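You operate a simulated robot arm through the tools that you are given. There is no shell and no other tool. Be economical: measure what you need, move in short steps, check, and stop when the job is done.

The job below is to be done with a simulated two-armed robot. You get a single attempt, and the scene is never put back.

JOB
Wipe up the spill on the teal table with the grey cloth and put it back.

Only the result counts: the job must be done as asked and must still hold three seconds after the hand-in. Knocking over, shifting, dropping, spilling or breaking anything else fails it. Flat cloth is picked up by pressing the open fingertips on it (5 to 10 N) and closing them slowly along it; thin cloth reads only 2 to 8 mm in the jaws.

ROBOT AND FRAMES
Two 7-joint arms with two-finger parallel grippers on one trunk, on a base that drives. Base frame: it is fixed to the floor where the robot stands at the start and does not move with it; the origin is under the middle of the robot, x ahead of it, y to its left, z up. Readings come in m, degrees, newtons and seconds.
The left shoulder is at the start at [0.07, 0.163, 1.17], the right one opposite. Payload 3.43 kg a hand.
The tool frame of a hand sits at the grasp point between the pads (the TCP): z along the fingers, y along the line on which they close. The tips reach 0.034 m beyond it. The gripper opens to 0.128 m. The fingers are 0.024 m wide and 0.012 m thick; the gripper's body (0.048 by 0.13 m) begins 0.096 m behind the TCP.
Orientation is that of the tool frame in the base frame, as a unit quaternion [w, x, y, z]. With the fingers straight down and closing along the base's y, the tool's x points along the base's -x, its y along +y and its z along -z.

CONTROLS
- The arms move only by the tool step_arm. It takes "left_rows", "right_rows" or both (then of equal length, played together; a hand with none holds still); each is a list of rows, each a list of 7 numbers: the shift along the base's x, y, z in m, then the turn, a rotation vector about the base's x, y, z in degrees, then the opening in per cent of the stroke, from 0 (shut) to 100 (fully open). In form: [[dx, dy, dz, wx, wy, wz, fingers], ...]. A call has 1 to 8 rows; each row is the pose to reach, as a shift and turn from the pose commanded when the call began. Rows are played at 5 a second. More than 0.05 m and 8.6 degrees between two rows, or a gripper value outside its range, and nothing of the call is played. Where a pose cannot be reached the arm comes as near as it can. A force on the tool above 40 N (or 10 N above the force at the start of the call, whichever is more), or a blocked arm, ends the call early, and 0.2 s more pass. The fingers move at their own pace (about 0.153 m/s each) and stop on an object; they squeeze with about 45 N. The grip force told is the motor's: it shows also when the fingers shut on nothing. Time passes only in rows, and 0.2 s behind the last, so rows that repeat a pose let the fingers close. It gives the time, the measured TCP pose, the force on the tool (base axes), the opening and the grip force at its end, in the units of the frame above (readings bear some noise), and new pictures: "show" is both (left out), scene, wrist or none (wrist: the cameras of the hands that moved).
- Cameras (640 x 400 px; columns grow to the right, rows downward): "scene" is now at [0.123, 0.0494, 1.3933]; the picture's right is [0.54, -0.84, 0.00], its down [-0.52, -0.34, -0.79] and it looks along [0.66, 0.43, -0.62] (base axes); focal length 253 px, centre (320, 200). "left" rides on the left gripper at [0.076, 0.011, -0.16] in its tool frame; the picture's right is [-0.15, 0.99, 0.00], its down [-0.88, -0.13, -0.46] and it looks along [-0.45, -0.07, 0.89] (tool axes); focal length 234 px, centre (320, 200). "right" rides on the right gripper at [0.076, -0.011, -0.16] in its tool frame; the picture's right is [0.15, 0.99, 0.00], its down [-0.88, 0.13, -0.46] and it looks along [-0.45, 0.07, 0.89] (tool axes); focal length 234 px, centre (320, 200). There is no depth. A picture from a camera that has moved, and an enlarged one, comes with that camera's place and axes in the base frame and with its lens.
- lift_body(by): slides the trunk up (or, below 0, down) by that many m; the arms and the scene camera ride with it, the base frame stays. It gives what a move gives, with no picture.
- base_move(legs): drives the robot by 1 to 6 legs, each [ahead, left, turn to the left] in m, m and degrees, along the robot's own axes; the way and the turn of a leg run together, so that a leg with both is an arc; at most 1.5 m and 180 degrees a leg. The arms and the cameras ride along, it lands a little off, and it stops where it bumps. It gives what a move gives, and a new picture of the scene camera.
- aim_head(pan, tilt): turns the head with the scene camera to pan (to the left, within 86 degrees either way) and tilt (down, from -29 to 69), counted from straight ahead of the robot. It gives what a move gives, and a new picture of the scene camera.
- zoom(camera, box): a new picture of the part [left, top, right, bottom] of that camera's present view, enlarged. It takes no simulated time.
- hand_in(): hands the job in; it is judged then, once.

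Go step by step. Nothing tells you exact positions but the pictures and the camera data: compare them with the known pose of the tool, close in by small moves and look again before you grip or let go. The budget is 120 turns and 260 pictures, counting those below and the enlarged ones. Unless the task says otherwise, let go and move clear before handing in, and close with one line.

The tools are called by a JSON object that holds its "method" and its "body". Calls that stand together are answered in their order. step_arm: Moves the arms, as the interface text tells. Its arguments: {"type":"object","properties":{"left_rows":{"type":"array","items":{"type":"array","items":{"type":"number"}}},"right_rows":{"type":"array","items":{"type":"array","items":{"type":"number"}}},"show":{"type":"string","enum":["both","scene","wrist","none"]}},"required":[]} The other tools are called the same way: lift_body (by) slides the trunk up or down; base_move (legs) drives the base; aim_head (pan, tilt) turns the head that bears the scene camera; zoom (camera, box) takes an enlarged picture of a part of a camera's view; hand_in () hands the job in.

At the start:

```text
t: 0.0
left_tcp_pos: [0.3545, 0.4952, 1.0559]
left_tool_rot: [0.0, 0.0, 1.0, 0.0]
left_ft_force: [0.2, 0.4, 0.0]
left_opening: 0.1281
left_finger_force: 0.1
right_tcp_pos: [0.5964, 0.0775, 1.0889]
right_tool_rot: [0.001, 0.001, 1.0, 0.001]
right_ft_force: [0.2, 0.1, 0.2]
right_opening: 0.1282
right_finger_force: 0.0
trunk travel left (down, up): [-0.65, 0.29]
robot x, y, heading: [-0.0002, 0.0035, -0.2]
head pan, tilt: [33.0, 38.3]
```

scene: 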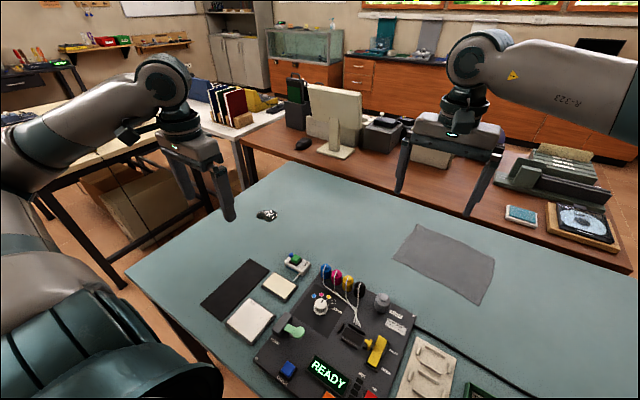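
right: 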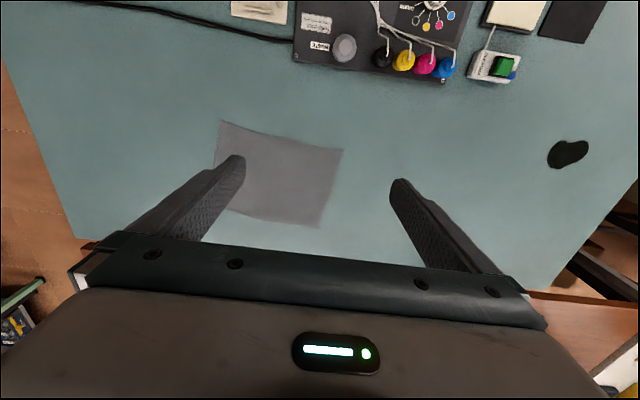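
left: 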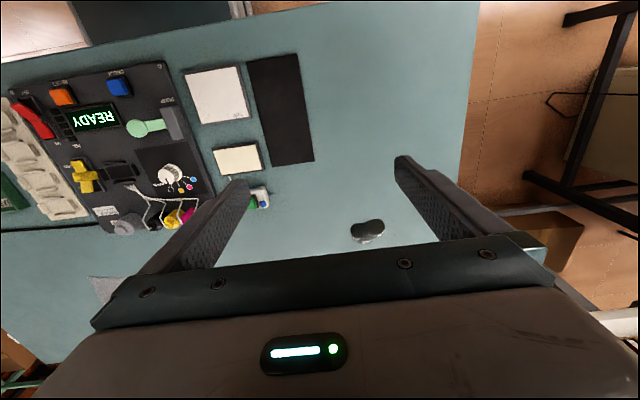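

The grey cloth lies at about x 0.66–0.87, y −0.13–0.13, and the dark spill is near (0.625, 0.618). I'll use the left hand, so I move the right hand out of the way first and look closer at both.

{"method": "step_arm", "body": {"right_rows": [[0, -0.045, 0, 0, 0, 0, 100], [0, -0.09, 0, 0, 0, 0, 100], [-0.01, -0.135, 0, 0, 0, 0, 100], [-0.02, -0.18, 0, 0, 0, 0, 100], [-0.03, -0.225, 0, 0, 0, 0, 100], [-0.05, -0.27, 0, 0, 0, 0, 100], [-0.07, -0.31, 0, 0, 0, 0, 100], [-0.09, -0.35, 0, 0, 0, 0, 100]], "left_rows": [[0.03, -0.02, 0, 0, 0, 0, 100], [0.06, -0.04, 0, 0, 0, 0, 100], [0.09, -0.06, 0, 0, 0, 0, 100], [0.12, -0.08, 0, 0, 0, 0, 100], [0.15, -0.1, 0, 0, 0, 0, 100], [0.18, -0.12, 0, 0, 0, 0, 100], [0.21, -0.14, 0, 0, 0, 0, 100], [0.24, -0.16, 0, 0, 0, 0, 100]], "show": "both"}}

{"method": "zoom", "body": {"camera": "scene", "box": [220, 160, 540, 360]}}

```text
t: 1.8
left_tcp_pos: [0.596, 0.3315, 1.0565]
left_tool_rot: [0.0, 0.0, 1.0, 0.0]
left_ft_force: [0.7, -0.3, -0.3]
left_opening: 0.1279
left_finger_force: 0.0
right_tcp_pos: [0.5026, -0.2734, 1.0882]
right_tool_rot: [-0.001, 0.0, 1.0, 0.0]
right_ft_force: [0.3, 0.2, -0.9]
right_opening: 0.1281
right_finger_force: 0.1
trunk travel left (down, up): [-0.65, 0.29]
robot x, y, heading: [-0.0003, -0.0036, 0.3]
head pan, tilt: [33.0, 38.3]
camera scene: at [0.1232, 0.0461, 1.3934], right [0.54, -0.84, 0.0], down [-0.52, -0.34, -0.79], along [0.66, 0.43, -0.62], focal length 253 px, centre (320, 200)
camera right: at [0.4255, -0.285, 1.2471], right [-0.15, 0.99, 0.0], down [0.88, 0.13, 0.46], along [0.45, 0.07, -0.89], focal length 234 px, centre (320, 200)
camera left: at [0.5199, 0.3443, 1.2158], right [0.15, 0.99, 0.0], down [0.88, -0.13, 0.46], along [0.45, -0.07, -0.89], focal length 234 px, centre (320, 200)
```

scene: 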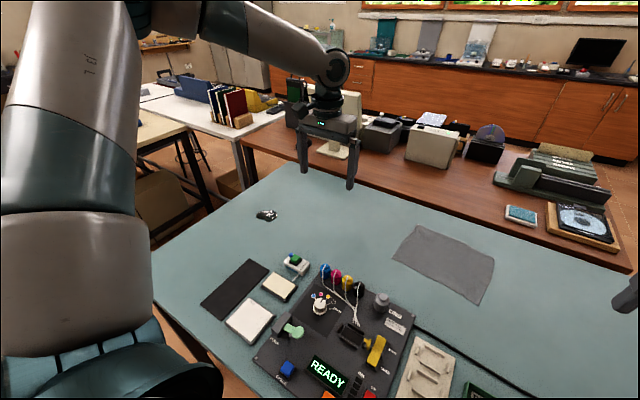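
right: 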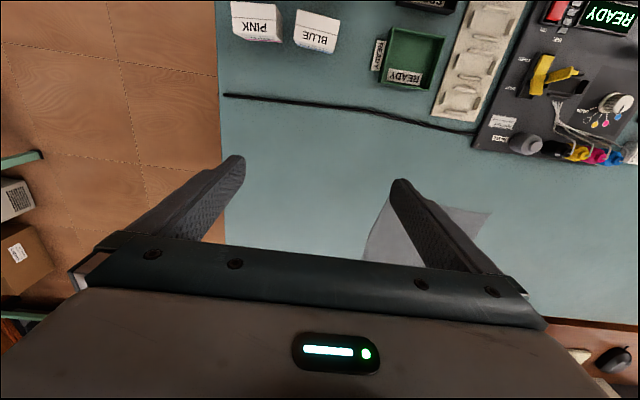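
left: 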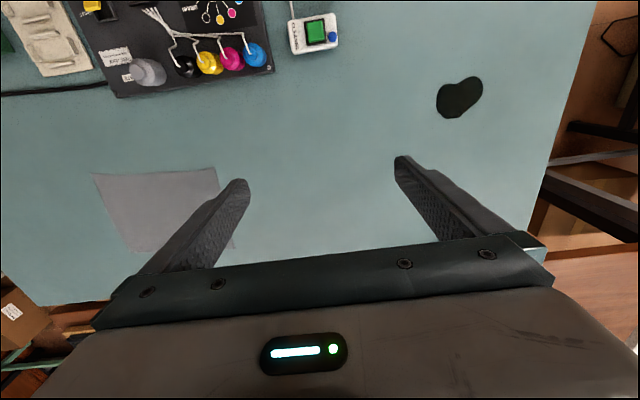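

```text
2.00 times, centred on (380, 260) of scene
camera zoom: at [0.1232, 0.0461, 1.3934], right [0.54, -0.84, 0.0], down [-0.52, -0.34, -0.79], along [0.66, 0.43, -0.62], focal length 505 px, centre (200, 80)
```

zoom: 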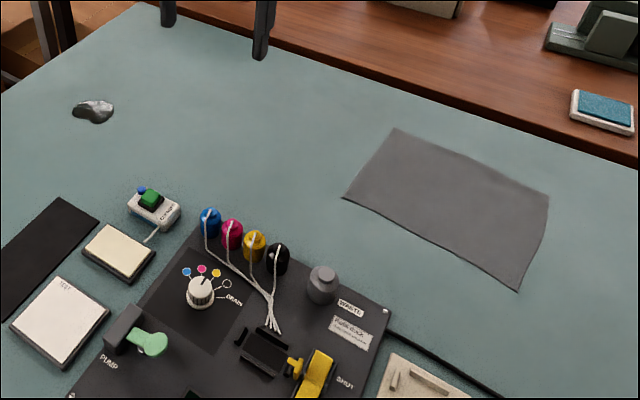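

The left wrist view puts the cloth's near corners at about (0.64, ±0.13) and the spill near (0.59, 0.59), slightly off from the scene-camera estimate. I'll move the left hand above the cloth's left part and look again.

{"method": "step_arm", "body": {"left_rows": [[0.02, -0.033, -0.01, 0, 0, 0, 80], [0.04, -0.066, -0.02, 0, 0, 0, 60], [0.06, -0.099, -0.03, 0, 0, 0, 50], [0.08, -0.132, -0.04, 0, 0, 0, 40], [0.1, -0.165, -0.055, 0, 0, 0, 40], [0.12, -0.198, -0.07, 0, 0, 0, 40], [0.14, -0.231, -0.085, 0, 0, 0, 40], [0.155, -0.26, -0.1, 0, 0, 0, 40]]}}

```text
t: 3.6
left_tcp_pos: [0.6422, 0.2053, 1.0014]
left_tool_rot: [0.001, 0.001, 1.0, -0.001]
left_ft_force: [-0.1, 0.0, 1.3]
left_opening: 0.0515
left_finger_force: 0.1
left hand out of reach, approached as far as the arm can: row 4, 5, 6, 7, 8
right_tcp_pos: [0.5035, -0.2703, 1.0889]
right_tool_rot: [0.0, 0.001, 1.0, 0.0]
right_ft_force: [-0.1, -0.2, -0.1]
right_opening: 0.1279
right_finger_force: 0.0
trunk travel left (down, up): [-0.65, 0.29]
robot x, y, heading: [0.0005, 0.0004, 0.1]
head pan, tilt: [33.0, 38.3]
camera scene: at [0.1233, 0.0494, 1.3933], right [0.54, -0.84, 0.0], down [-0.52, -0.34, -0.79], along [0.66, 0.43, -0.62], focal length 253 px, centre (320, 200)
camera left: at [0.5669, 0.2171, 1.1624], right [0.15, 0.99, 0.0], down [0.88, -0.13, 0.46], along [0.45, -0.07, -0.89], focal length 234 px, centre (320, 200)
```

scene: 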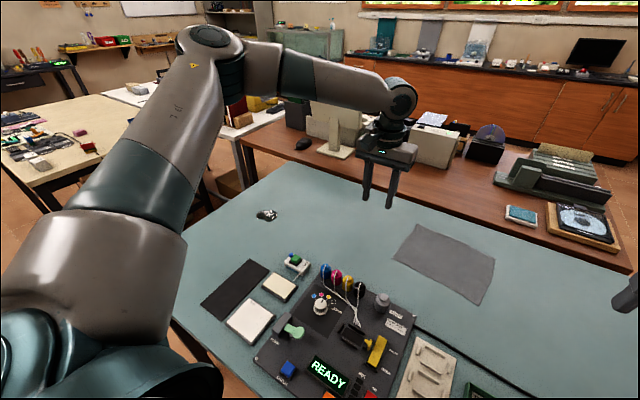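
left: 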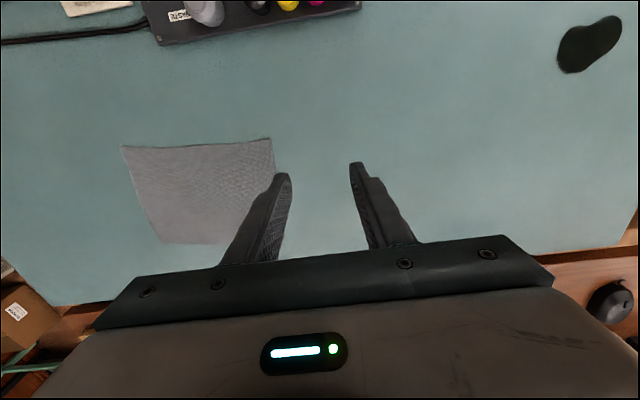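

The arm stopped short of the target at this height. I'll try a lower approach in small moves to see whether the reach opens up.

{"method": "step_arm", "body": {"left_rows": [[0, 0, -0.03, 0, 0, 0, 40], [0, 0, -0.06, 0, 0, 0, 40], [0, 0, -0.09, 0, 0, 0, 40], [0.02, -0.02, -0.09, 0, 0, 0, 40]], "show": "none"}}

```text
t: 4.6
left_tcp_pos: [0.6258, 0.2219, 0.9284]
left_tool_rot: [0.0, 0.001, 1.0, -0.001]
left_ft_force: [0.4, -0.5, -0.1]
left_opening: 0.0512
left_finger_force: 0.0
left hand out of reach, approached as far as the arm can: row 1, 2, 3, 4
right_tcp_pos: [0.503, -0.271, 1.0898]
right_tool_rot: [0.0, 0.001, 1.0, 0.0]
right_ft_force: [0.0, -0.3, -0.7]
right_opening: 0.128
right_finger_force: 0.1
trunk travel left (down, up): [-0.65, 0.29]
robot x, y, heading: [0.0021, -0.0006, -0.1]
head pan, tilt: [33.0, 38.3]
```

Still limited although the arm isn't extended, so a joint limit is likely. I'll test whether yawing the tool frees it.

{"method": "step_arm", "body": {"left_rows": [[0, 0, 0, 0, 0, -8, 40], [0, 0, 0, 0, 0, -16, 40], [0, 0, 0, 0, 0, -24, 40], [0, 0, 0, 0, 0, -32, 40], [0.02, -0.03, 0, 0, 0, -32, 40]], "show": "scene"}}

```text
t: 5.8
left_tcp_pos: [0.6236, 0.2112, 0.9431]
left_tool_rot: [0.001, 0.277, 0.961, -0.001]
left_ft_force: [-0.2, 0.5, 0.3]
left_opening: 0.0512
left_finger_force: 0.1
left hand out of reach, approached as far as the arm can: row 5
right_tcp_pos: [0.503, -0.2712, 1.0892]
right_tool_rot: [0.0, 0.001, 1.0, -0.001]
right_ft_force: [0.8, -0.2, 0.2]
right_opening: 0.128
right_finger_force: 0.1
trunk travel left (down, up): [-0.65, 0.29]
robot x, y, heading: [-0.0, -0.0027, 0.0]
head pan, tilt: [33.0, 38.3]
camera scene: at [0.1228, 0.0487, 1.3934], right [0.54, -0.84, 0.0], down [-0.52, -0.34, -0.79], along [0.66, 0.43, -0.62], focal length 253 px, centre (320, 200)
```

scene: 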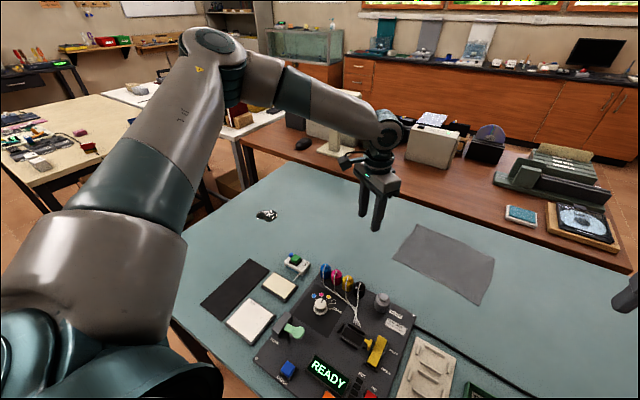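

Yaw doesn't help, so it is the shoulder's cross-body limit. I'll restore the yaw and drive the base right so the cloth lies on the left arm's own side.

{"method": "step_arm", "body": {"left_rows": [[0, 0, 0.02, 0, 0, 8, 40], [-0.01, 0.01, 0.04, 0, 0, 16, 40], [-0.02, 0.02, 0.06, 0, 0, 24, 40], [-0.03, 0.03, 0.08, 0, 0, 32, 40]], "show": "none"}}

{"method": "base_move", "body": {"legs": [[0, -0.25, 0]]}}

```text
t: 6.8
left_tcp_pos: [0.5938, 0.2455, 1.0219]
left_tool_rot: [0.0, -0.001, 1.0, 0.0]
left_ft_force: [-0.8, -0.2, 0.6]
left_opening: 0.0509
left_finger_force: 0.1
right_tcp_pos: [0.5011, -0.2721, 1.0895]
right_tool_rot: [0.001, 0.001, 1.0, 0.0]
right_ft_force: [1.0, -0.1, 0.2]
right_opening: 0.1284
right_finger_force: 0.2
trunk travel left (down, up): [-0.65, 0.29]
robot x, y, heading: [-0.0007, -0.0001, 0.1]
head pan, tilt: [33.0, 38.3]
```

```text
t: 8.4
left_tcp_pos: [0.5892, 0.0689, 1.0204]
left_tool_rot: [-0.001, -0.008, 1.0, 0.004]
left_ft_force: [0.1, -1.7, 0.0]
left_opening: 0.0513
left_finger_force: 0.0
right_tcp_pos: [0.505, -0.4488, 1.0886]
right_tool_rot: [0.001, -0.006, 1.0, 0.003]
right_ft_force: [0.1, -1.7, -0.4]
right_opening: 0.128
right_finger_force: 0.1
trunk travel left (down, up): [-0.65, 0.29]
robot x, y, heading: [-0.0032, -0.1805, 1.2]
head pan, tilt: [33.0, 38.3]
stopped in leg 1: the robot was blocked; the commanded pose is now the measured one
camera scene: at [0.1204, -0.1369, 1.3934], right [0.56, -0.83, 0.0], down [-0.51, -0.34, -0.79], along [0.65, 0.44, -0.62], focal length 253 px, centre (320, 200)
```

scene: 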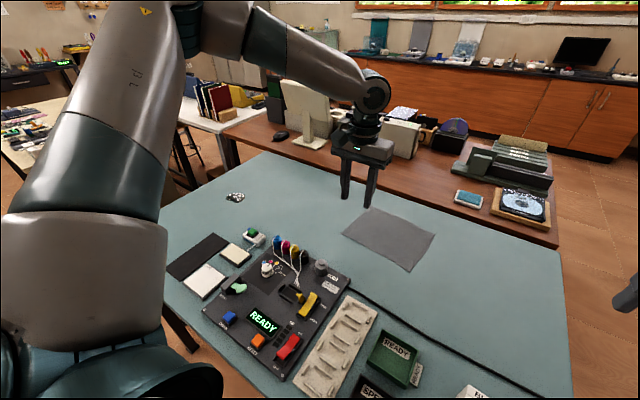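

The base was blocked after 0.18 m; I want to know by what. I'll look to the right.

{"method": "aim_head", "body": {"pan": -60, "tilt": 60}}

{"method": "aim_head", "body": {"pan": 5, "tilt": 50}}

```text
t: 10.0
left_tcp_pos: [0.587, 0.0743, 1.0203]
left_tool_rot: [-0.001, -0.008, 1.0, 0.001]
left_ft_force: [1.2, 0.2, -0.5]
left_opening: 0.0513
left_finger_force: 0.0
right_tcp_pos: [0.505, -0.4435, 1.0899]
right_tool_rot: [0.001, -0.007, 1.0, 0.0]
right_ft_force: [0.5, -0.9, 0.0]
right_opening: 0.128
right_finger_force: 0.0
trunk travel left (down, up): [-0.65, 0.29]
robot x, y, heading: [-0.0028, -0.1797, 1.0]
head pan, tilt: [-60.0, 60.0]
camera scene: at [0.0819, -0.2351, 1.364], right [-0.86, -0.52, 0.0], down [-0.45, 0.74, -0.5], along [0.26, -0.43, -0.87], focal length 253 px, centre (320, 200)
```

scene: 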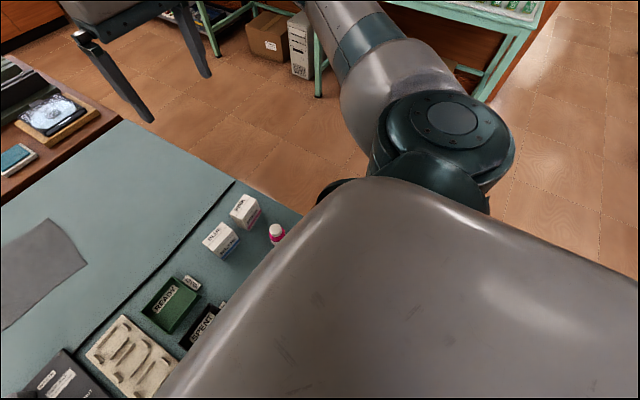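

```text
t: 11.4
left_tcp_pos: [0.5877, 0.074, 1.0199]
left_tool_rot: [-0.001, -0.007, 1.0, 0.001]
left_ft_force: [-0.7, 0.0, 0.3]
left_opening: 0.0512
left_finger_force: 0.1
right_tcp_pos: [0.5042, -0.4424, 1.0897]
right_tool_rot: [0.001, -0.007, 1.0, 0.0]
right_ft_force: [0.0, -0.1, 1.5]
right_opening: 0.1279
right_finger_force: 0.2
trunk travel left (down, up): [-0.65, 0.29]
robot x, y, heading: [0.0003, -0.1796, 1.0]
head pan, tilt: [5.0, 50.0]
camera scene: at [0.1242, -0.1699, 1.3765], right [0.1, -0.99, 0.0], down [-0.76, -0.08, -0.64], along [0.64, 0.07, -0.77], focal length 253 px, centre (320, 200)
```

scene: 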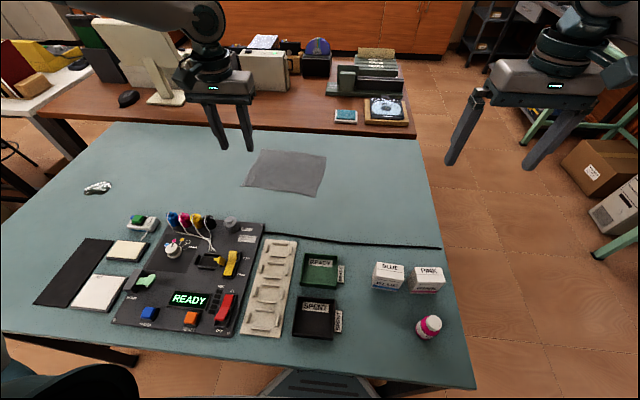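

The base meets the table leg region, nothing appears shifted. Cloth estimate is now x 0.66–0.86, y −0.10–0.15; I'll bring the left hand above its left part.

{"method": "step_arm", "body": {"left_rows": [[0.035, 0.005, 0, 0, 0, -1, 30], [0.07, 0.01, 0, 0, 0, -1, 30], [0.105, 0.015, -0.02, 0, 0, -1, 30], [0.14, 0.02, -0.05, 0, 0, -1, 30], [0.172, 0.02, -0.09, 0, 0, -1, 30]]}}

```text
refused: row 5 steps farther than a row can; nothing moved
```

{"method": "step_arm", "body": {"left_rows": [[0.035, 0.005, -0.02, 0, 0, -1, 30], [0.07, 0.01, -0.04, 0, 0, -1, 30], [0.105, 0.015, -0.06, 0, 0, -1, 30], [0.14, 0.02, -0.075, 0, 0, -1, 30], [0.172, 0.02, -0.09, 0, 0, -1, 30]]}}

```text
t: 12.6
left_tcp_pos: [0.6924, 0.1277, 0.958]
left_tool_rot: [-0.001, 0.001, 1.0, 0.0]
left_ft_force: [-0.2, -0.4, -0.4]
left_opening: 0.0384
left_finger_force: 0.1
left hand out of reach, approached as far as the arm can: row 3, 4, 5
right_tcp_pos: [0.5044, -0.4428, 1.0898]
right_tool_rot: [0.0, -0.008, 1.0, 0.0]
right_ft_force: [-0.7, -0.7, 0.1]
right_opening: 0.1278
right_finger_force: 0.1
trunk travel left (down, up): [-0.65, 0.29]
robot x, y, heading: [-0.007, -0.1814, 1.0]
head pan, tilt: [5.0, 50.0]
camera scene: at [0.1246, -0.1695, 1.3765], right [0.1, -0.99, 0.0], down [-0.76, -0.08, -0.64], along [0.64, 0.07, -0.77], focal length 253 px, centre (320, 200)
camera left: at [0.6163, 0.1401, 1.1173], right [0.15, 0.99, 0.0], down [0.88, -0.13, 0.46], along [0.45, -0.07, -0.89], focal length 234 px, centre (320, 200)
```

scene: 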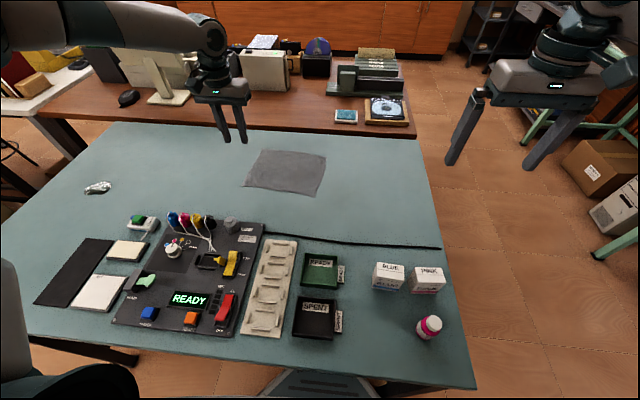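
left: 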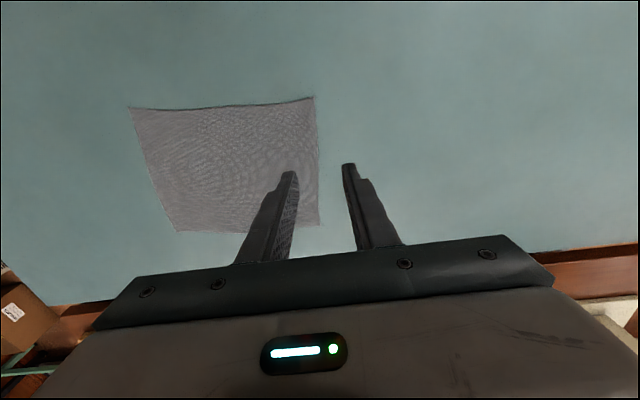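

The left arm is short again with the elbow raised high. Lowering the trunk should let the arm stretch out more, so I'll try 0.12 m down (hand stays clear of the table) and then reach out.

{"method": "lift_body", "body": {"by": -0.12}}

{"method": "step_arm", "body": {"left_rows": [[0.02, -0.01, 0.01, 0, 0, 0, 30], [0.04, -0.02, 0.02, 0, 0, 0, 30], [0.06, -0.03, 0.03, 0, 0, 0, 30]], "show": "scene"}}

```text
t: 14.1
left_tcp_pos: [0.6905, 0.128, 0.8372]
left_tool_rot: [0.0, 0.001, 1.0, 0.0]
left_ft_force: [-0.4, 0.7, 0.1]
left_opening: 0.0385
left_finger_force: 0.2
right_tcp_pos: [0.5041, -0.4443, 0.9694]
right_tool_rot: [0.001, -0.007, 1.0, 0.0]
right_ft_force: [-0.3, 0.2, 0.8]
right_opening: 0.1281
right_finger_force: 0.0
trunk travel left (down, up): [-0.53, 0.41]
robot x, y, heading: [-0.0045, -0.1804, 1.0]
head pan, tilt: [5.0, 50.0]
```

```text
t: 14.9
left_tcp_pos: [0.7001, 0.1216, 0.879]
left_tool_rot: [0.001, 0.001, 1.0, -0.001]
left_ft_force: [0.4, 0.7, -0.1]
left_opening: 0.0385
left_finger_force: 0.0
left hand out of reach, approached as far as the arm can: row 1, 2, 3
right_tcp_pos: [0.5049, -0.4429, 0.9705]
right_tool_rot: [0.001, -0.007, 1.0, 0.0]
right_ft_force: [0.1, 0.4, -0.1]
right_opening: 0.1281
right_finger_force: 0.1
trunk travel left (down, up): [-0.53, 0.41]
robot x, y, heading: [-0.0029, -0.1834, 0.9]
head pan, tilt: [5.0, 50.0]
camera scene: at [0.1241, -0.17, 1.2566], right [0.1, -0.99, 0.0], down [-0.76, -0.08, -0.64], along [0.64, 0.07, -0.77], focal length 253 px, centre (320, 200)
```

scene: 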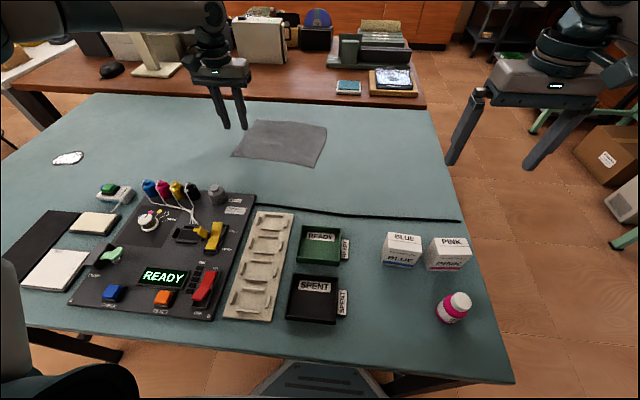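

The left arm seems stuck in a poor elbow branch; the right arm started cross-body without trouble. I'll withdraw the left hand and try the right hand towards the cloth instead.

{"method": "step_arm", "body": {"left_rows": [[-0.03, 0.02, 0.02, 0, 0, 0, 30], [-0.06, 0.05, 0.04, 0, 0, 0, 30], [-0.09, 0.08, 0.06, 0, 0, 0, 30], [-0.12, 0.11, 0.08, 0, 0, 0, 30], [-0.15, 0.14, 0.1, 0, 0, 0, 30], [-0.18, 0.17, 0.12, 0, 0, 0, 30], [-0.21, 0.2, 0.13, 0, 0, 0, 30], [-0.24, 0.23, 0.14, 0, 0, 0, 30]], "right_rows": [[0.028, 0.03, 0, 0, 0, 0, 60], [0.056, 0.06, 0, 0, 0, 0, 60], [0.084, 0.09, 0, 0, 0, 0, 40], [0.112, 0.12, 0, 0, 0, 0, 30], [0.14, 0.15, 0, 0, 0, 0, 30], [0.168, 0.18, 0, 0, 0, 0, 30], [0.2, 0.21, 0, 0, 0, 0, 30], [0.23, 0.24, 0, 0, 0, 0, 30]], "show": "scene"}}

```text
t: 16.7
left_tcp_pos: [0.4612, 0.3535, 1.0156]
left_tool_rot: [0.0, 0.001, 1.0, -0.002]
left_ft_force: [-0.4, 0.9, -0.4]
left_opening: 0.0382
left_finger_force: 0.0
right_tcp_pos: [0.7321, -0.1962, 0.9727]
right_tool_rot: [0.002, -0.008, 1.0, 0.0]
right_ft_force: [0.5, 1.0, 0.2]
right_opening: 0.0381
right_finger_force: 0.1
trunk travel left (down, up): [-0.53, 0.41]
robot x, y, heading: [-0.006, -0.184, 1.0]
head pan, tilt: [5.0, 50.0]
camera scene: at [0.1226, -0.1666, 1.2567], right [0.1, -0.99, 0.0], down [-0.76, -0.08, -0.64], along [0.64, 0.06, -0.77], focal length 253 px, centre (320, 200)
```

scene: 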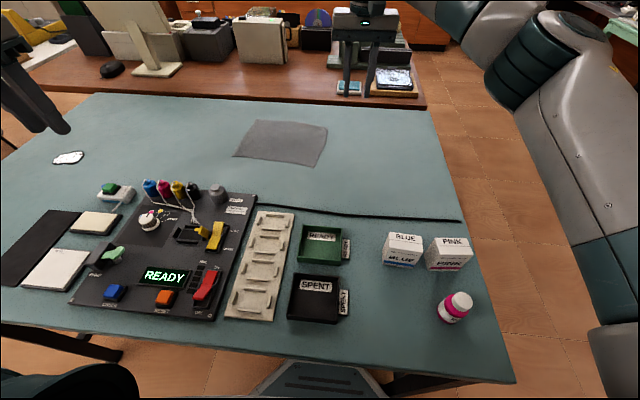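

The right arm reaches well. I'll bring it above the cloth's right part and look with its wrist camera.

{"method": "step_arm", "body": {"right_rows": [[0.007, 0.039, -0.025, 0, 0, -1, 30], [0.014, 0.078, -0.05, 0, 0, -1, 30], [0.021, 0.117, -0.075, 0, 0, -1, 30], [0.025, 0.146, -0.1, 0, 0, -1, 30]]}}

```text
t: 17.7
left_tcp_pos: [0.4614, 0.3505, 1.0162]
left_tool_rot: [0.0, 0.002, 1.0, 0.001]
left_ft_force: [-0.1, -0.5, 0.4]
left_opening: 0.0383
left_finger_force: 0.1
right_tcp_pos: [0.7537, -0.0772, 0.8873]
right_tool_rot: [0.002, 0.001, 1.0, 0.001]
right_ft_force: [0.9, 0.3, -0.1]
right_opening: 0.0384
right_finger_force: 0.0
right hand out of reach, approached as far as the arm can: row 4
trunk travel left (down, up): [-0.53, 0.41]
robot x, y, heading: [-0.0038, -0.184, 1.3]
head pan, tilt: [5.0, 50.0]
camera scene: at [0.1241, -0.1707, 1.2566], right [0.1, -0.99, 0.0], down [-0.76, -0.08, -0.64], along [0.64, 0.07, -0.77], focal length 253 px, centre (320, 200)
camera right: at [0.6768, -0.0884, 1.0452], right [-0.14, 0.99, 0.0], down [0.88, 0.13, 0.46], along [0.45, 0.07, -0.89], focal length 234 px, centre (320, 200)
```

scene: 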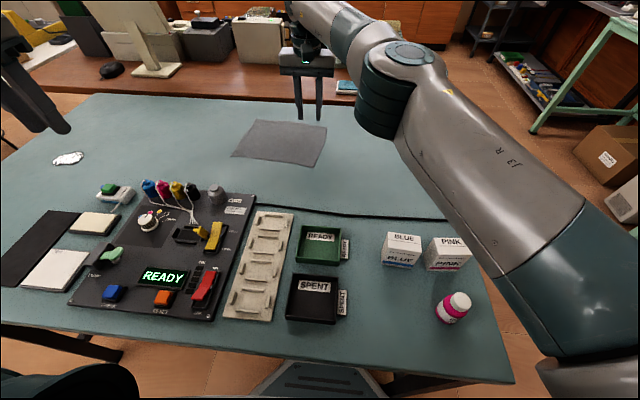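
right: 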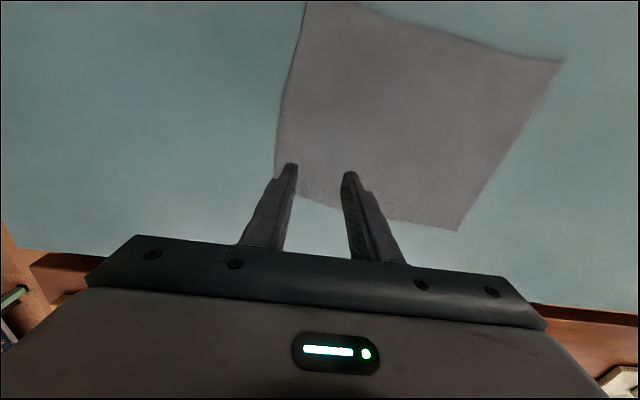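

At this base position the right hand is again at its cross-body limit, just short. I'll raise it and drive the base left so the cloth lies to the right arm's own side.

{"method": "step_arm", "body": {"right_rows": [[-0.01, -0.01, 0.04, 0, 0, 0, 30], [-0.02, -0.02, 0.08, 0, 0, 0, 30]], "show": "none"}}

{"method": "base_move", "body": {"legs": [[0, 0.27, -1]]}}

```text
t: 18.3
left_tcp_pos: [0.4612, 0.3514, 1.0175]
left_tool_rot: [0.0, 0.0, 1.0, -0.001]
left_ft_force: [-1.2, 0.0, -0.2]
left_opening: 0.0384
left_finger_force: 0.0
right_tcp_pos: [0.7318, -0.0974, 0.9667]
right_tool_rot: [0.002, 0.0, 1.0, 0.0]
right_ft_force: [-0.8, -0.6, 0.3]
right_opening: 0.0382
right_finger_force: 0.0
trunk travel left (down, up): [-0.53, 0.41]
robot x, y, heading: [-0.002, -0.1832, 0.9]
head pan, tilt: [5.0, 50.0]
```

```text
t: 20.2
left_tcp_pos: [0.4708, 0.6131, 1.0161]
left_tool_rot: [0.001, 0.011, 1.0, 0.0]
left_ft_force: [-1.3, 0.8, -0.6]
left_opening: 0.0382
left_finger_force: 0.1
right_tcp_pos: [0.7313, 0.1587, 0.9632]
right_tool_rot: [0.001, 0.011, 1.0, 0.0]
right_ft_force: [0.0, -0.3, -0.3]
right_opening: 0.0384
right_finger_force: 0.1
trunk travel left (down, up): [-0.53, 0.41]
robot x, y, heading: [-0.0055, 0.0888, -0.1]
head pan, tilt: [5.0, 50.0]
camera scene: at [0.1221, 0.0974, 1.2566], right [0.09, -1.0, 0.0], down [-0.76, -0.07, -0.64], along [0.64, 0.05, -0.77], focal length 253 px, centre (320, 200)
```

scene: 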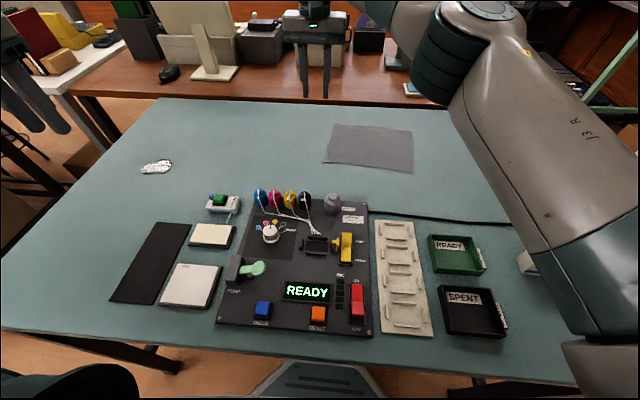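

Base at y≈0.09, cloth pixels noted for later comparison (corners ~(332,124),(413,130),(414,173),(325,163)). Now I'll bring the right hand above the cloth's right part.

{"method": "step_arm", "body": {"right_rows": [[-0.005, -0.04, -0.01, 0, 0, -1, 40], [-0.01, -0.08, -0.02, 0, 0, -1, 40], [-0.015, -0.12, -0.03, 0, 0, -1, 40], [-0.02, -0.16, -0.05, 0, 0, -1, 40], [-0.025, -0.2, -0.07, 0, 0, -1, 40], [-0.03, -0.23, -0.09, 0, 0, -1, 40]]}}

```text
t: 21.6
left_tcp_pos: [0.4702, 0.6112, 1.0176]
left_tool_rot: [0.001, 0.011, 1.0, 0.001]
left_ft_force: [0.2, 0.6, -0.5]
left_opening: 0.0384
left_finger_force: 0.1
right_tcp_pos: [0.7003, -0.0754, 0.8733]
right_tool_rot: [0.001, 0.019, 1.0, 0.001]
right_ft_force: [-0.4, -0.3, 0.0]
right_opening: 0.051
right_finger_force: 0.1
trunk travel left (down, up): [-0.53, 0.41]
robot x, y, heading: [0.0001, 0.0877, -0.2]
head pan, tilt: [5.0, 50.0]
camera scene: at [0.1221, 0.0956, 1.2566], right [0.09, -1.0, 0.0], down [-0.76, -0.06, -0.64], along [0.64, 0.06, -0.77], focal length 253 px, centre (320, 200)
camera right: at [0.6224, -0.0847, 1.0313], right [-0.11, 0.99, 0.0], down [0.88, 0.1, 0.46], along [0.46, 0.05, -0.89], focal length 234 px, centre (320, 200)
```

scene: 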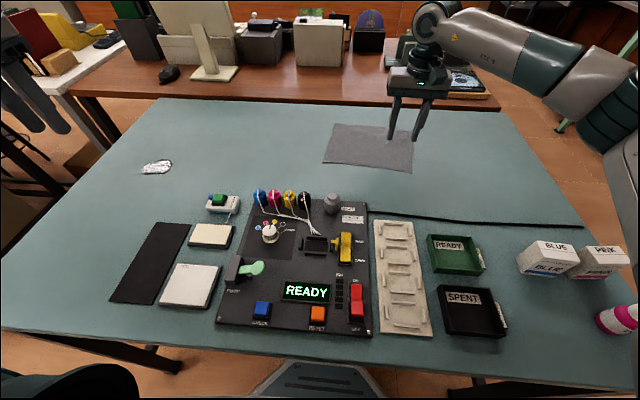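
right: 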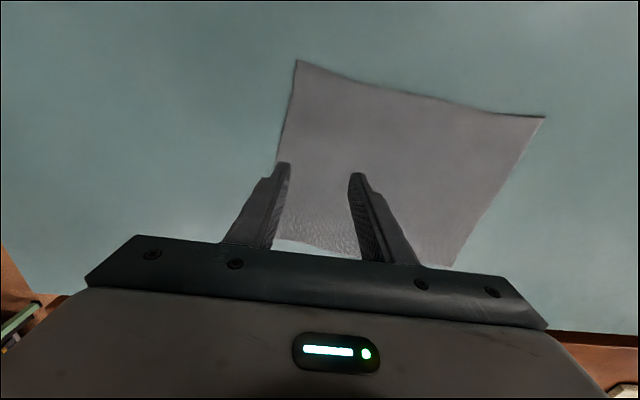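

The pinch spot is well placed a couple of cm inside the right edge. I'll shift 1 cm inward and descend to just above the cloth.

{"method": "step_arm", "body": {"right_rows": [[0.005, 0.01, -0.025, 0, 0, 0, 40], [0.01, 0.01, -0.045, 0, 0, 0, 40], [0.01, 0.01, -0.06, 0, 0, 0, 40], [0.01, 0.01, -0.07, 0, 0, 0, 40]], "show": "wrist"}}

```text
t: 22.3
left_tcp_pos: [0.4698, 0.6118, 1.016]
left_tool_rot: [0.0, 0.01, 1.0, 0.0]
left_ft_force: [0.9, 0.3, -0.2]
left_opening: 0.0384
left_finger_force: 0.1
right_tcp_pos: [0.7155, -0.0623, 0.8352]
right_tool_rot: [0.009, 0.021, 1.0, 0.003]
right_ft_force: [-4.1, 0.5, 22.8]
right_opening: 0.0508
right_finger_force: 0.1
trunk travel left (down, up): [-0.53, 0.41]
robot x, y, heading: [-0.0007, 0.087, -0.2]
head pan, tilt: [5.0, 50.0]
stopped in row 3 (right hand): the force on the tool passed its limit (the readings are from after the stop); the commanded pose is now the measured one
camera right: at [0.6353, -0.0729, 0.9925], right [-0.11, 0.99, 0.0], down [0.88, 0.09, 0.47], along [0.47, 0.05, -0.88], focal length 234 px, centre (320, 200)
```

right: 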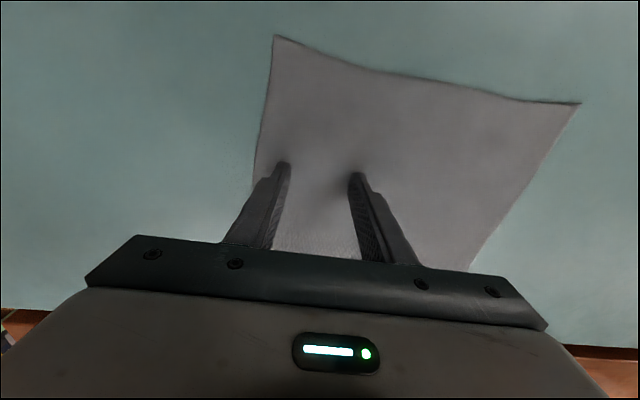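

Contact came at TCP z 0.835, so the surface is at z≈0.80 (this also reconciles the cameras: spill at about (0.58, 0.567)). I'll ease the press to 5–10 N.

{"method": "step_arm", "body": {"right_rows": [[0, 0, 0.001, 0, 0, 0, 40]], "show": "none"}}

```text
t: 22.7
left_tcp_pos: [0.4682, 0.6131, 1.0171]
left_tool_rot: [0.0, 0.011, 1.0, 0.0]
left_ft_force: [1.1, 0.4, -0.7]
left_opening: 0.0382
left_finger_force: 0.0
right_tcp_pos: [0.7158, -0.0633, 0.8351]
right_tool_rot: [0.009, 0.02, 1.0, 0.001]
right_ft_force: [2.6, 0.5, 21.8]
right_opening: 0.0509
right_finger_force: 0.0
trunk travel left (down, up): [-0.53, 0.41]
robot x, y, heading: [-0.0101, 0.0864, -0.3]
head pan, tilt: [5.0, 50.0]
```

{"method": "step_arm", "body": {"right_rows": [[0, 0, 0.002, 0, 0, 0, 40], [0, 0, 0.003, 0, 0, 0, 40]], "show": "none"}}

```text
t: 23.3
left_tcp_pos: [0.4687, 0.6115, 1.017]
left_tool_rot: [0.0, 0.011, 1.0, 0.0]
left_ft_force: [-0.2, -0.4, 1.1]
left_opening: 0.0383
left_finger_force: 0.1
right_tcp_pos: [0.716, -0.064, 0.8347]
right_tool_rot: [0.006, 0.02, 1.0, 0.002]
right_ft_force: [2.9, 0.1, 11.2]
right_opening: 0.0511
right_finger_force: 0.0
trunk travel left (down, up): [-0.53, 0.41]
robot x, y, heading: [-0.0078, 0.0863, 0.1]
head pan, tilt: [5.0, 50.0]
```

{"method": "step_arm", "body": {"right_rows": [[0, 0, 0.001, 0, 0, 0, 35], [0, 0, 0.001, 0, 0, 0, 30], [0, 0, 0.001, 0, 0, 0, 25], [0, 0, 0.001, 0, 0, 0, 20], [0, 0, 0.001, 0, 0, 0, 15], [0, 0, 0.001, 0, 0, 0, 10], [0, 0, 0.001, 0, 0, 0, 5], [0, 0, 0.001, 0, 0, 0, 0]], "show": "wrist"}}

```text
t: 25.1
left_tcp_pos: [0.4714, 0.6116, 1.0161]
left_tool_rot: [0.0, 0.01, 1.0, 0.0]
left_ft_force: [0.2, -0.5, 0.4]
left_opening: 0.0385
left_finger_force: 0.0
right_tcp_pos: [0.7161, -0.0634, 0.8357]
right_tool_rot: [0.007, 0.021, 1.0, 0.003]
right_ft_force: [-0.4, -0.2, -0.4]
right_opening: 0.0018
right_finger_force: 37.2
trunk travel left (down, up): [-0.53, 0.41]
robot x, y, heading: [-0.0071, 0.0814, -0.1]
head pan, tilt: [5.0, 50.0]
camera right: at [0.6366, -0.0729, 0.9938], right [-0.11, 0.99, 0.0], down [0.88, 0.09, 0.47], along [0.46, 0.05, -0.88], focal length 234 px, centre (320, 200)
```

right: 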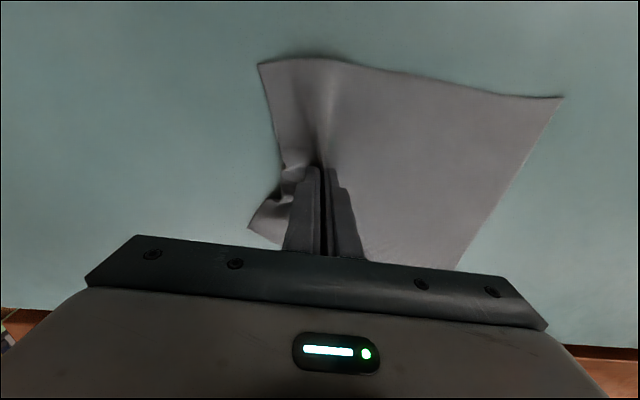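

A fold is gathered between the fingers (1.8 mm). I'll lift slowly and check that it holds.

{"method": "step_arm", "body": {"right_rows": [[0, 0, 0.015, 0, 0, 0, 0], [0, 0, 0.03, 0, 0, 0, 0], [0, 0, 0.05, 0, 0, 0, 0], [0, 0, 0.08, 0, 0, 0, 0], [0, 0, 0.11, 0, 0, 0, 0]]}}

```text
t: 26.3
left_tcp_pos: [0.4709, 0.6114, 1.0156]
left_tool_rot: [0.0, 0.011, 1.0, -0.001]
left_ft_force: [-0.2, 0.4, -0.1]
left_opening: 0.0384
left_finger_force: 0.0
right_tcp_pos: [0.7151, -0.0649, 0.946]
right_tool_rot: [0.006, 0.02, 1.0, 0.002]
right_ft_force: [-0.2, -0.2, -0.6]
right_opening: 0.0019
right_finger_force: 36.7
trunk travel left (down, up): [-0.53, 0.41]
robot x, y, heading: [-0.0026, 0.0882, -0.3]
head pan, tilt: [5.0, 50.0]
camera scene: at [0.1218, 0.0971, 1.2566], right [0.08, -1.0, 0.0], down [-0.76, -0.07, -0.64], along [0.64, 0.05, -0.77], focal length 253 px, centre (320, 200)
camera right: at [0.6356, -0.0737, 1.1025], right [-0.11, 0.99, 0.0], down [0.88, 0.09, 0.47], along [0.46, 0.05, -0.88], focal length 234 px, centre (320, 200)
```

scene: 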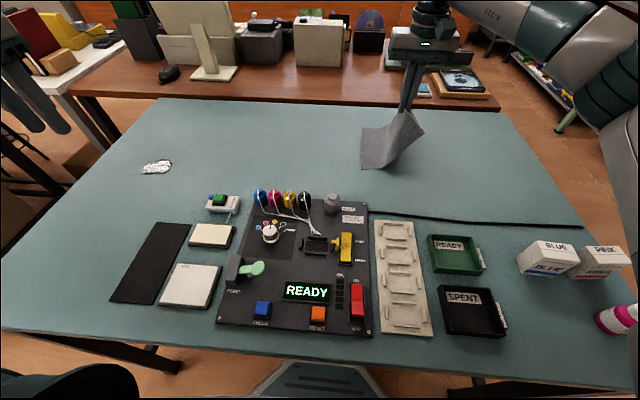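
right: 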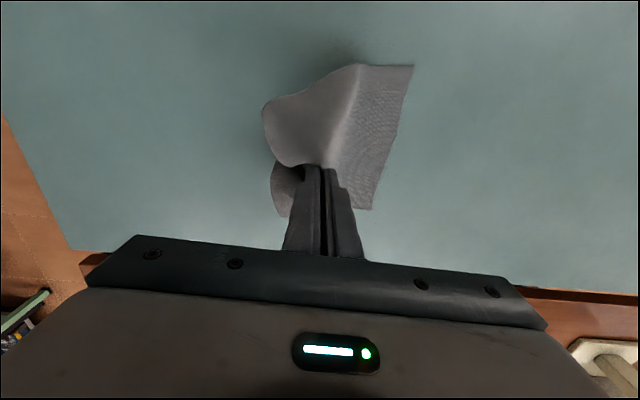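

The cloth hangs securely. I'll raise it clear and drive the base left towards the spill.

{"method": "step_arm", "body": {"right_rows": [[0, 0, 0.04, 0, 0, 0, 0], [0, 0, 0.08, 0, 0, 0, 0], [0, 0, 0.12, 0, 0, 0, 0]], "show": "none"}}

{"method": "base_move", "body": {"legs": [[0, 0.36, 0]]}}

```text
t: 27.1
left_tcp_pos: [0.4698, 0.6119, 1.0169]
left_tool_rot: [0.0, 0.01, 1.0, 0.0]
left_ft_force: [0.0, -0.3, -1.4]
left_opening: 0.0383
left_finger_force: 0.1
right_tcp_pos: [0.7142, -0.0646, 1.0659]
right_tool_rot: [0.007, 0.02, 1.0, 0.001]
right_ft_force: [0.2, -0.4, -1.4]
right_opening: 0.0015
right_finger_force: 36.6
trunk travel left (down, up): [-0.53, 0.41]
robot x, y, heading: [-0.0047, 0.0876, -0.2]
head pan, tilt: [5.0, 50.0]
```

```text
t: 29.4
left_tcp_pos: [0.474, 0.9734, 1.0157]
left_tool_rot: [-0.001, 0.012, 1.0, 0.0]
left_ft_force: [0.1, -0.3, 0.3]
left_opening: 0.0386
left_finger_force: 0.1
right_tcp_pos: [0.7172, 0.2958, 1.0645]
right_tool_rot: [0.006, 0.022, 1.0, 0.001]
right_ft_force: [-0.7, 0.3, -0.5]
right_opening: 0.0019
right_finger_force: 36.3
trunk travel left (down, up): [-0.53, 0.41]
robot x, y, heading: [0.0001, 0.4535, -0.2]
head pan, tilt: [5.0, 50.0]
camera scene: at [0.1239, 0.4601, 1.2566], right [0.08, -1.0, 0.0], down [-0.76, -0.06, -0.64], along [0.64, 0.05, -0.77], focal length 253 px, centre (320, 200)
```

scene: 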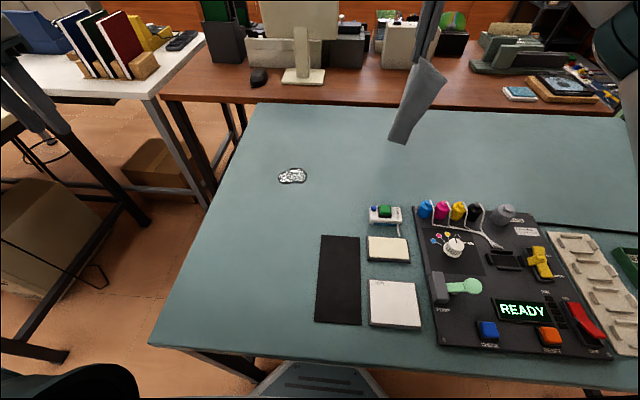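

The spill is at (0.58, 0.565), about 7×5 cm. I'll bring the cloth to the far side of it, so it can be laid trailing in +x while I come down to the spill, away from the other items.

{"method": "step_arm", "body": {"right_rows": [[0.005, 0.04, 0, 0, 0, 0, 0], [0.01, 0.08, 0, 0, 0, 0, 0], [0.01, 0.12, 0, 0, 0, 0, 0], [0.01, 0.16, 0, 0, 0, 0, 0], [0.01, 0.2, 0, 0, 0, 0, 0], [0.01, 0.24, 0, 0, 0, 0, 0], [0.01, 0.268, 0, 0, 0, 0, 0], [0.01, 0.268, -0.03, 0, 0, 0, 0]]}}

```text
t: 31.2
left_tcp_pos: [0.4762, 0.9752, 1.0164]
left_tool_rot: [0.0, 0.012, 1.0, 0.0]
left_ft_force: [0.0, -0.5, 0.3]
left_opening: 0.0384
left_finger_force: 0.0
right_tcp_pos: [0.7203, 0.5577, 1.029]
right_tool_rot: [0.006, 0.023, 1.0, 0.001]
right_ft_force: [-0.1, 0.5, -0.9]
right_opening: 0.0019
right_finger_force: 36.4
right hand out of reach, approached as far as the arm can: row 6, 7, 8
trunk travel left (down, up): [-0.53, 0.41]
robot x, y, heading: [0.0002, 0.4508, -0.3]
head pan, tilt: [5.0, 50.0]
camera scene: at [0.1255, 0.4602, 1.2564], right [0.08, -1.0, 0.0], down [-0.76, -0.06, -0.64], along [0.64, 0.05, -0.77], focal length 253 px, centre (320, 200)
camera right: at [0.6409, 0.5493, 1.187], right [-0.1, 0.99, 0.0], down [0.88, 0.09, 0.47], along [0.46, 0.05, -0.88], focal length 234 px, centre (320, 200)
```

scene: 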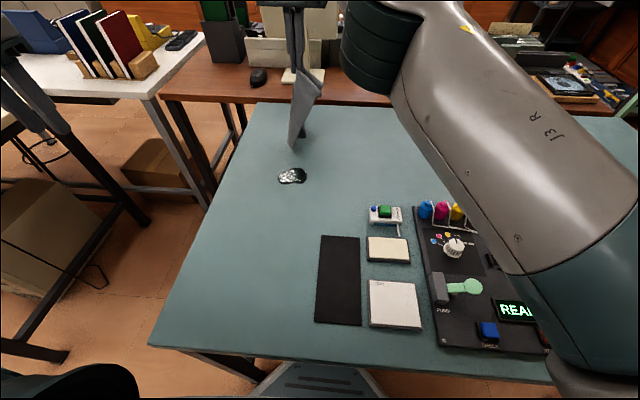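
right: 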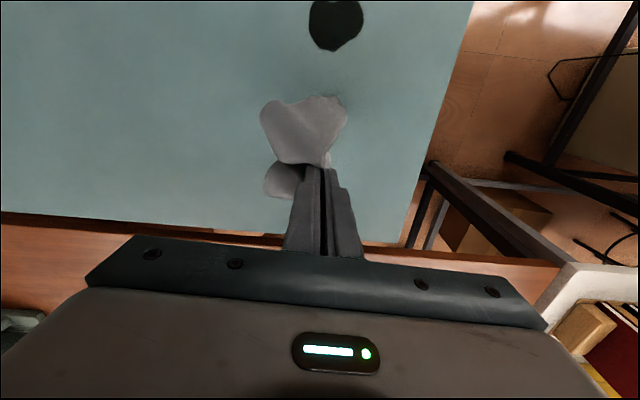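

Cloth bottom hangs just behind the spill. Now I lay it down while coming back in −x.

{"method": "step_arm", "body": {"right_rows": [[-0.01, 0.002, -0.035, 0, 0, 0, 0], [-0.025, 0.004, -0.07, 0, 0, 0, 0], [-0.045, 0.006, -0.105, 0, 0, 0, 0], [-0.07, 0.007, -0.135, 0, 0, 0, 0], [-0.095, 0.007, -0.16, 0, 0, 0, 0], [-0.115, 0.007, -0.18, 0, 0, 0, 0]]}}

```text
t: 32.6
left_tcp_pos: [0.4741, 0.9745, 1.0168]
left_tool_rot: [0.0, 0.012, 1.0, 0.0]
left_ft_force: [-0.4, -0.1, 0.3]
left_opening: 0.0385
left_finger_force: 0.1
right_tcp_pos: [0.6039, 0.5635, 0.8521]
right_tool_rot: [0.006, 0.023, 1.0, 0.001]
right_ft_force: [0.6, -0.2, -0.7]
right_opening: 0.002
right_finger_force: 37.5
trunk travel left (down, up): [-0.53, 0.41]
robot x, y, heading: [-0.0002, 0.4527, -0.3]
head pan, tilt: [5.0, 50.0]
camera scene: at [0.1238, 0.4599, 1.2566], right [0.08, -1.0, 0.0], down [-0.76, -0.06, -0.64], along [0.64, 0.05, -0.77], focal length 253 px, centre (320, 200)
camera right: at [0.5242, 0.5553, 1.0097], right [-0.1, 0.99, 0.0], down [0.88, 0.09, 0.47], along [0.46, 0.05, -0.88], focal length 234 px, centre (320, 200)
```

scene: 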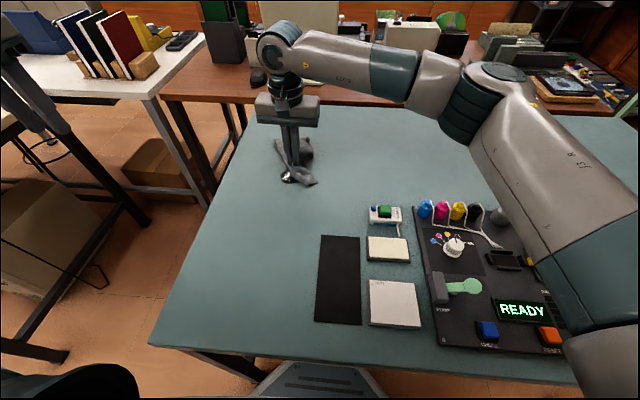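
right: 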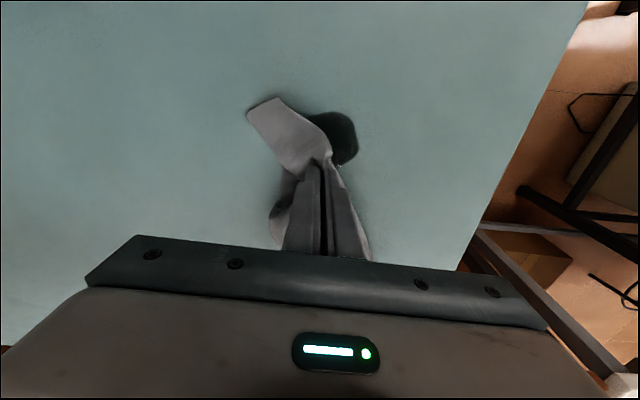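

The cloth lies partly on the spill. I'll lower to a light press and stroke −x over the spill.

{"method": "step_arm", "body": {"right_rows": [[0, 0, -0.006, 0, 0, 0, 0], [0, 0, -0.011, 0, 0, 0, 0], [0, 0.005, -0.014, 0, 0, 0, 0], [0, 0.005, -0.014, 0, 0, 0, 0]], "show": "none"}}

```text
t: 33.6
left_tcp_pos: [0.4738, 0.9738, 1.0171]
left_tool_rot: [0.001, 0.012, 1.0, 0.0]
left_ft_force: [-0.2, 0.4, 0.5]
left_opening: 0.0387
left_finger_force: 0.0
right_tcp_pos: [0.603, 0.5695, 0.8392]
right_tool_rot: [0.007, 0.022, 1.0, 0.002]
right_ft_force: [-0.1, 0.4, 0.7]
right_opening: 0.0017
right_finger_force: 36.4
trunk travel left (down, up): [-0.53, 0.41]
robot x, y, heading: [-0.0013, 0.4528, -0.3]
head pan, tilt: [5.0, 50.0]
```

{"method": "step_arm", "body": {"right_rows": [[0, 0, -0.003, 0, 0, 0, 0], [-0.02, 0, -0.005, 0, 0, 0, 0], [-0.04, 0, -0.005, 0, 0, 0, 0], [-0.06, 0, -0.005, 0, 0, 0, 0], [-0.08, 0, -0.005, 0, 0, 0, 0], [-0.09, 0, -0.005, 0, 0, 0, 0]]}}

```text
t: 35.2
left_tcp_pos: [0.4734, 0.9737, 1.0158]
left_tool_rot: [0.001, 0.013, 1.0, 0.001]
left_ft_force: [0.7, 0.2, 0.5]
left_opening: 0.0384
left_finger_force: 0.0
right_tcp_pos: [0.5139, 0.5659, 0.8359]
right_tool_rot: [0.009, 0.023, 1.0, 0.004]
right_ft_force: [-2.2, -2.1, 15.0]
right_opening: 0.002
right_finger_force: 36.6
trunk travel left (down, up): [-0.53, 0.41]
robot x, y, heading: [-0.0034, 0.4532, -0.3]
head pan, tilt: [5.0, 50.0]
stopped in row 6 (right hand): the force on the tool passed its limit (the readings are from after the stop); the commanded pose is now the measured one
camera scene: at [0.1232, 0.4595, 1.2562], right [0.08, -1.0, 0.0], down [-0.76, -0.06, -0.64], along [0.64, 0.05, -0.77], focal length 253 px, centre (320, 200)
camera right: at [0.4343, 0.5583, 0.9936], right [-0.1, 0.99, 0.0], down [0.88, 0.09, 0.47], along [0.47, 0.05, -0.88], focal length 234 px, centre (320, 200)
```

scene: 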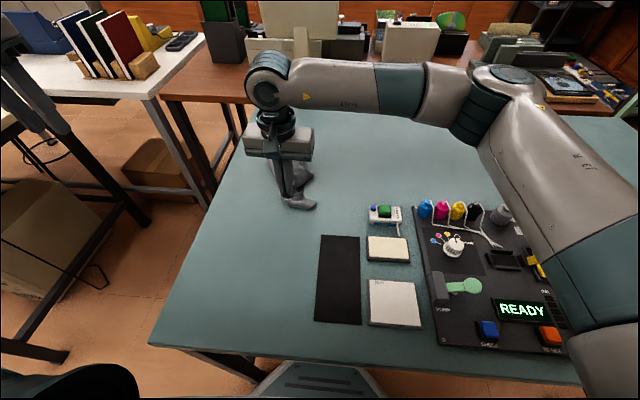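
right: 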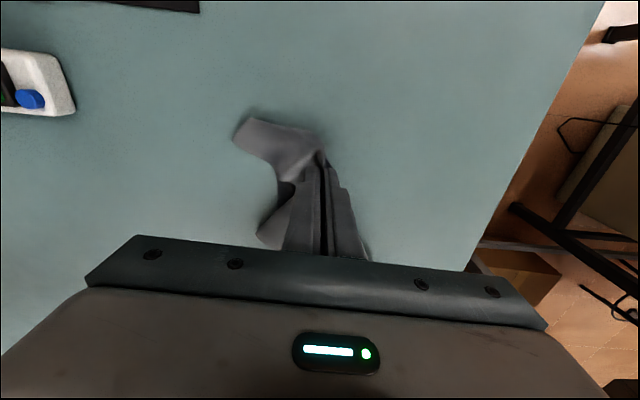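

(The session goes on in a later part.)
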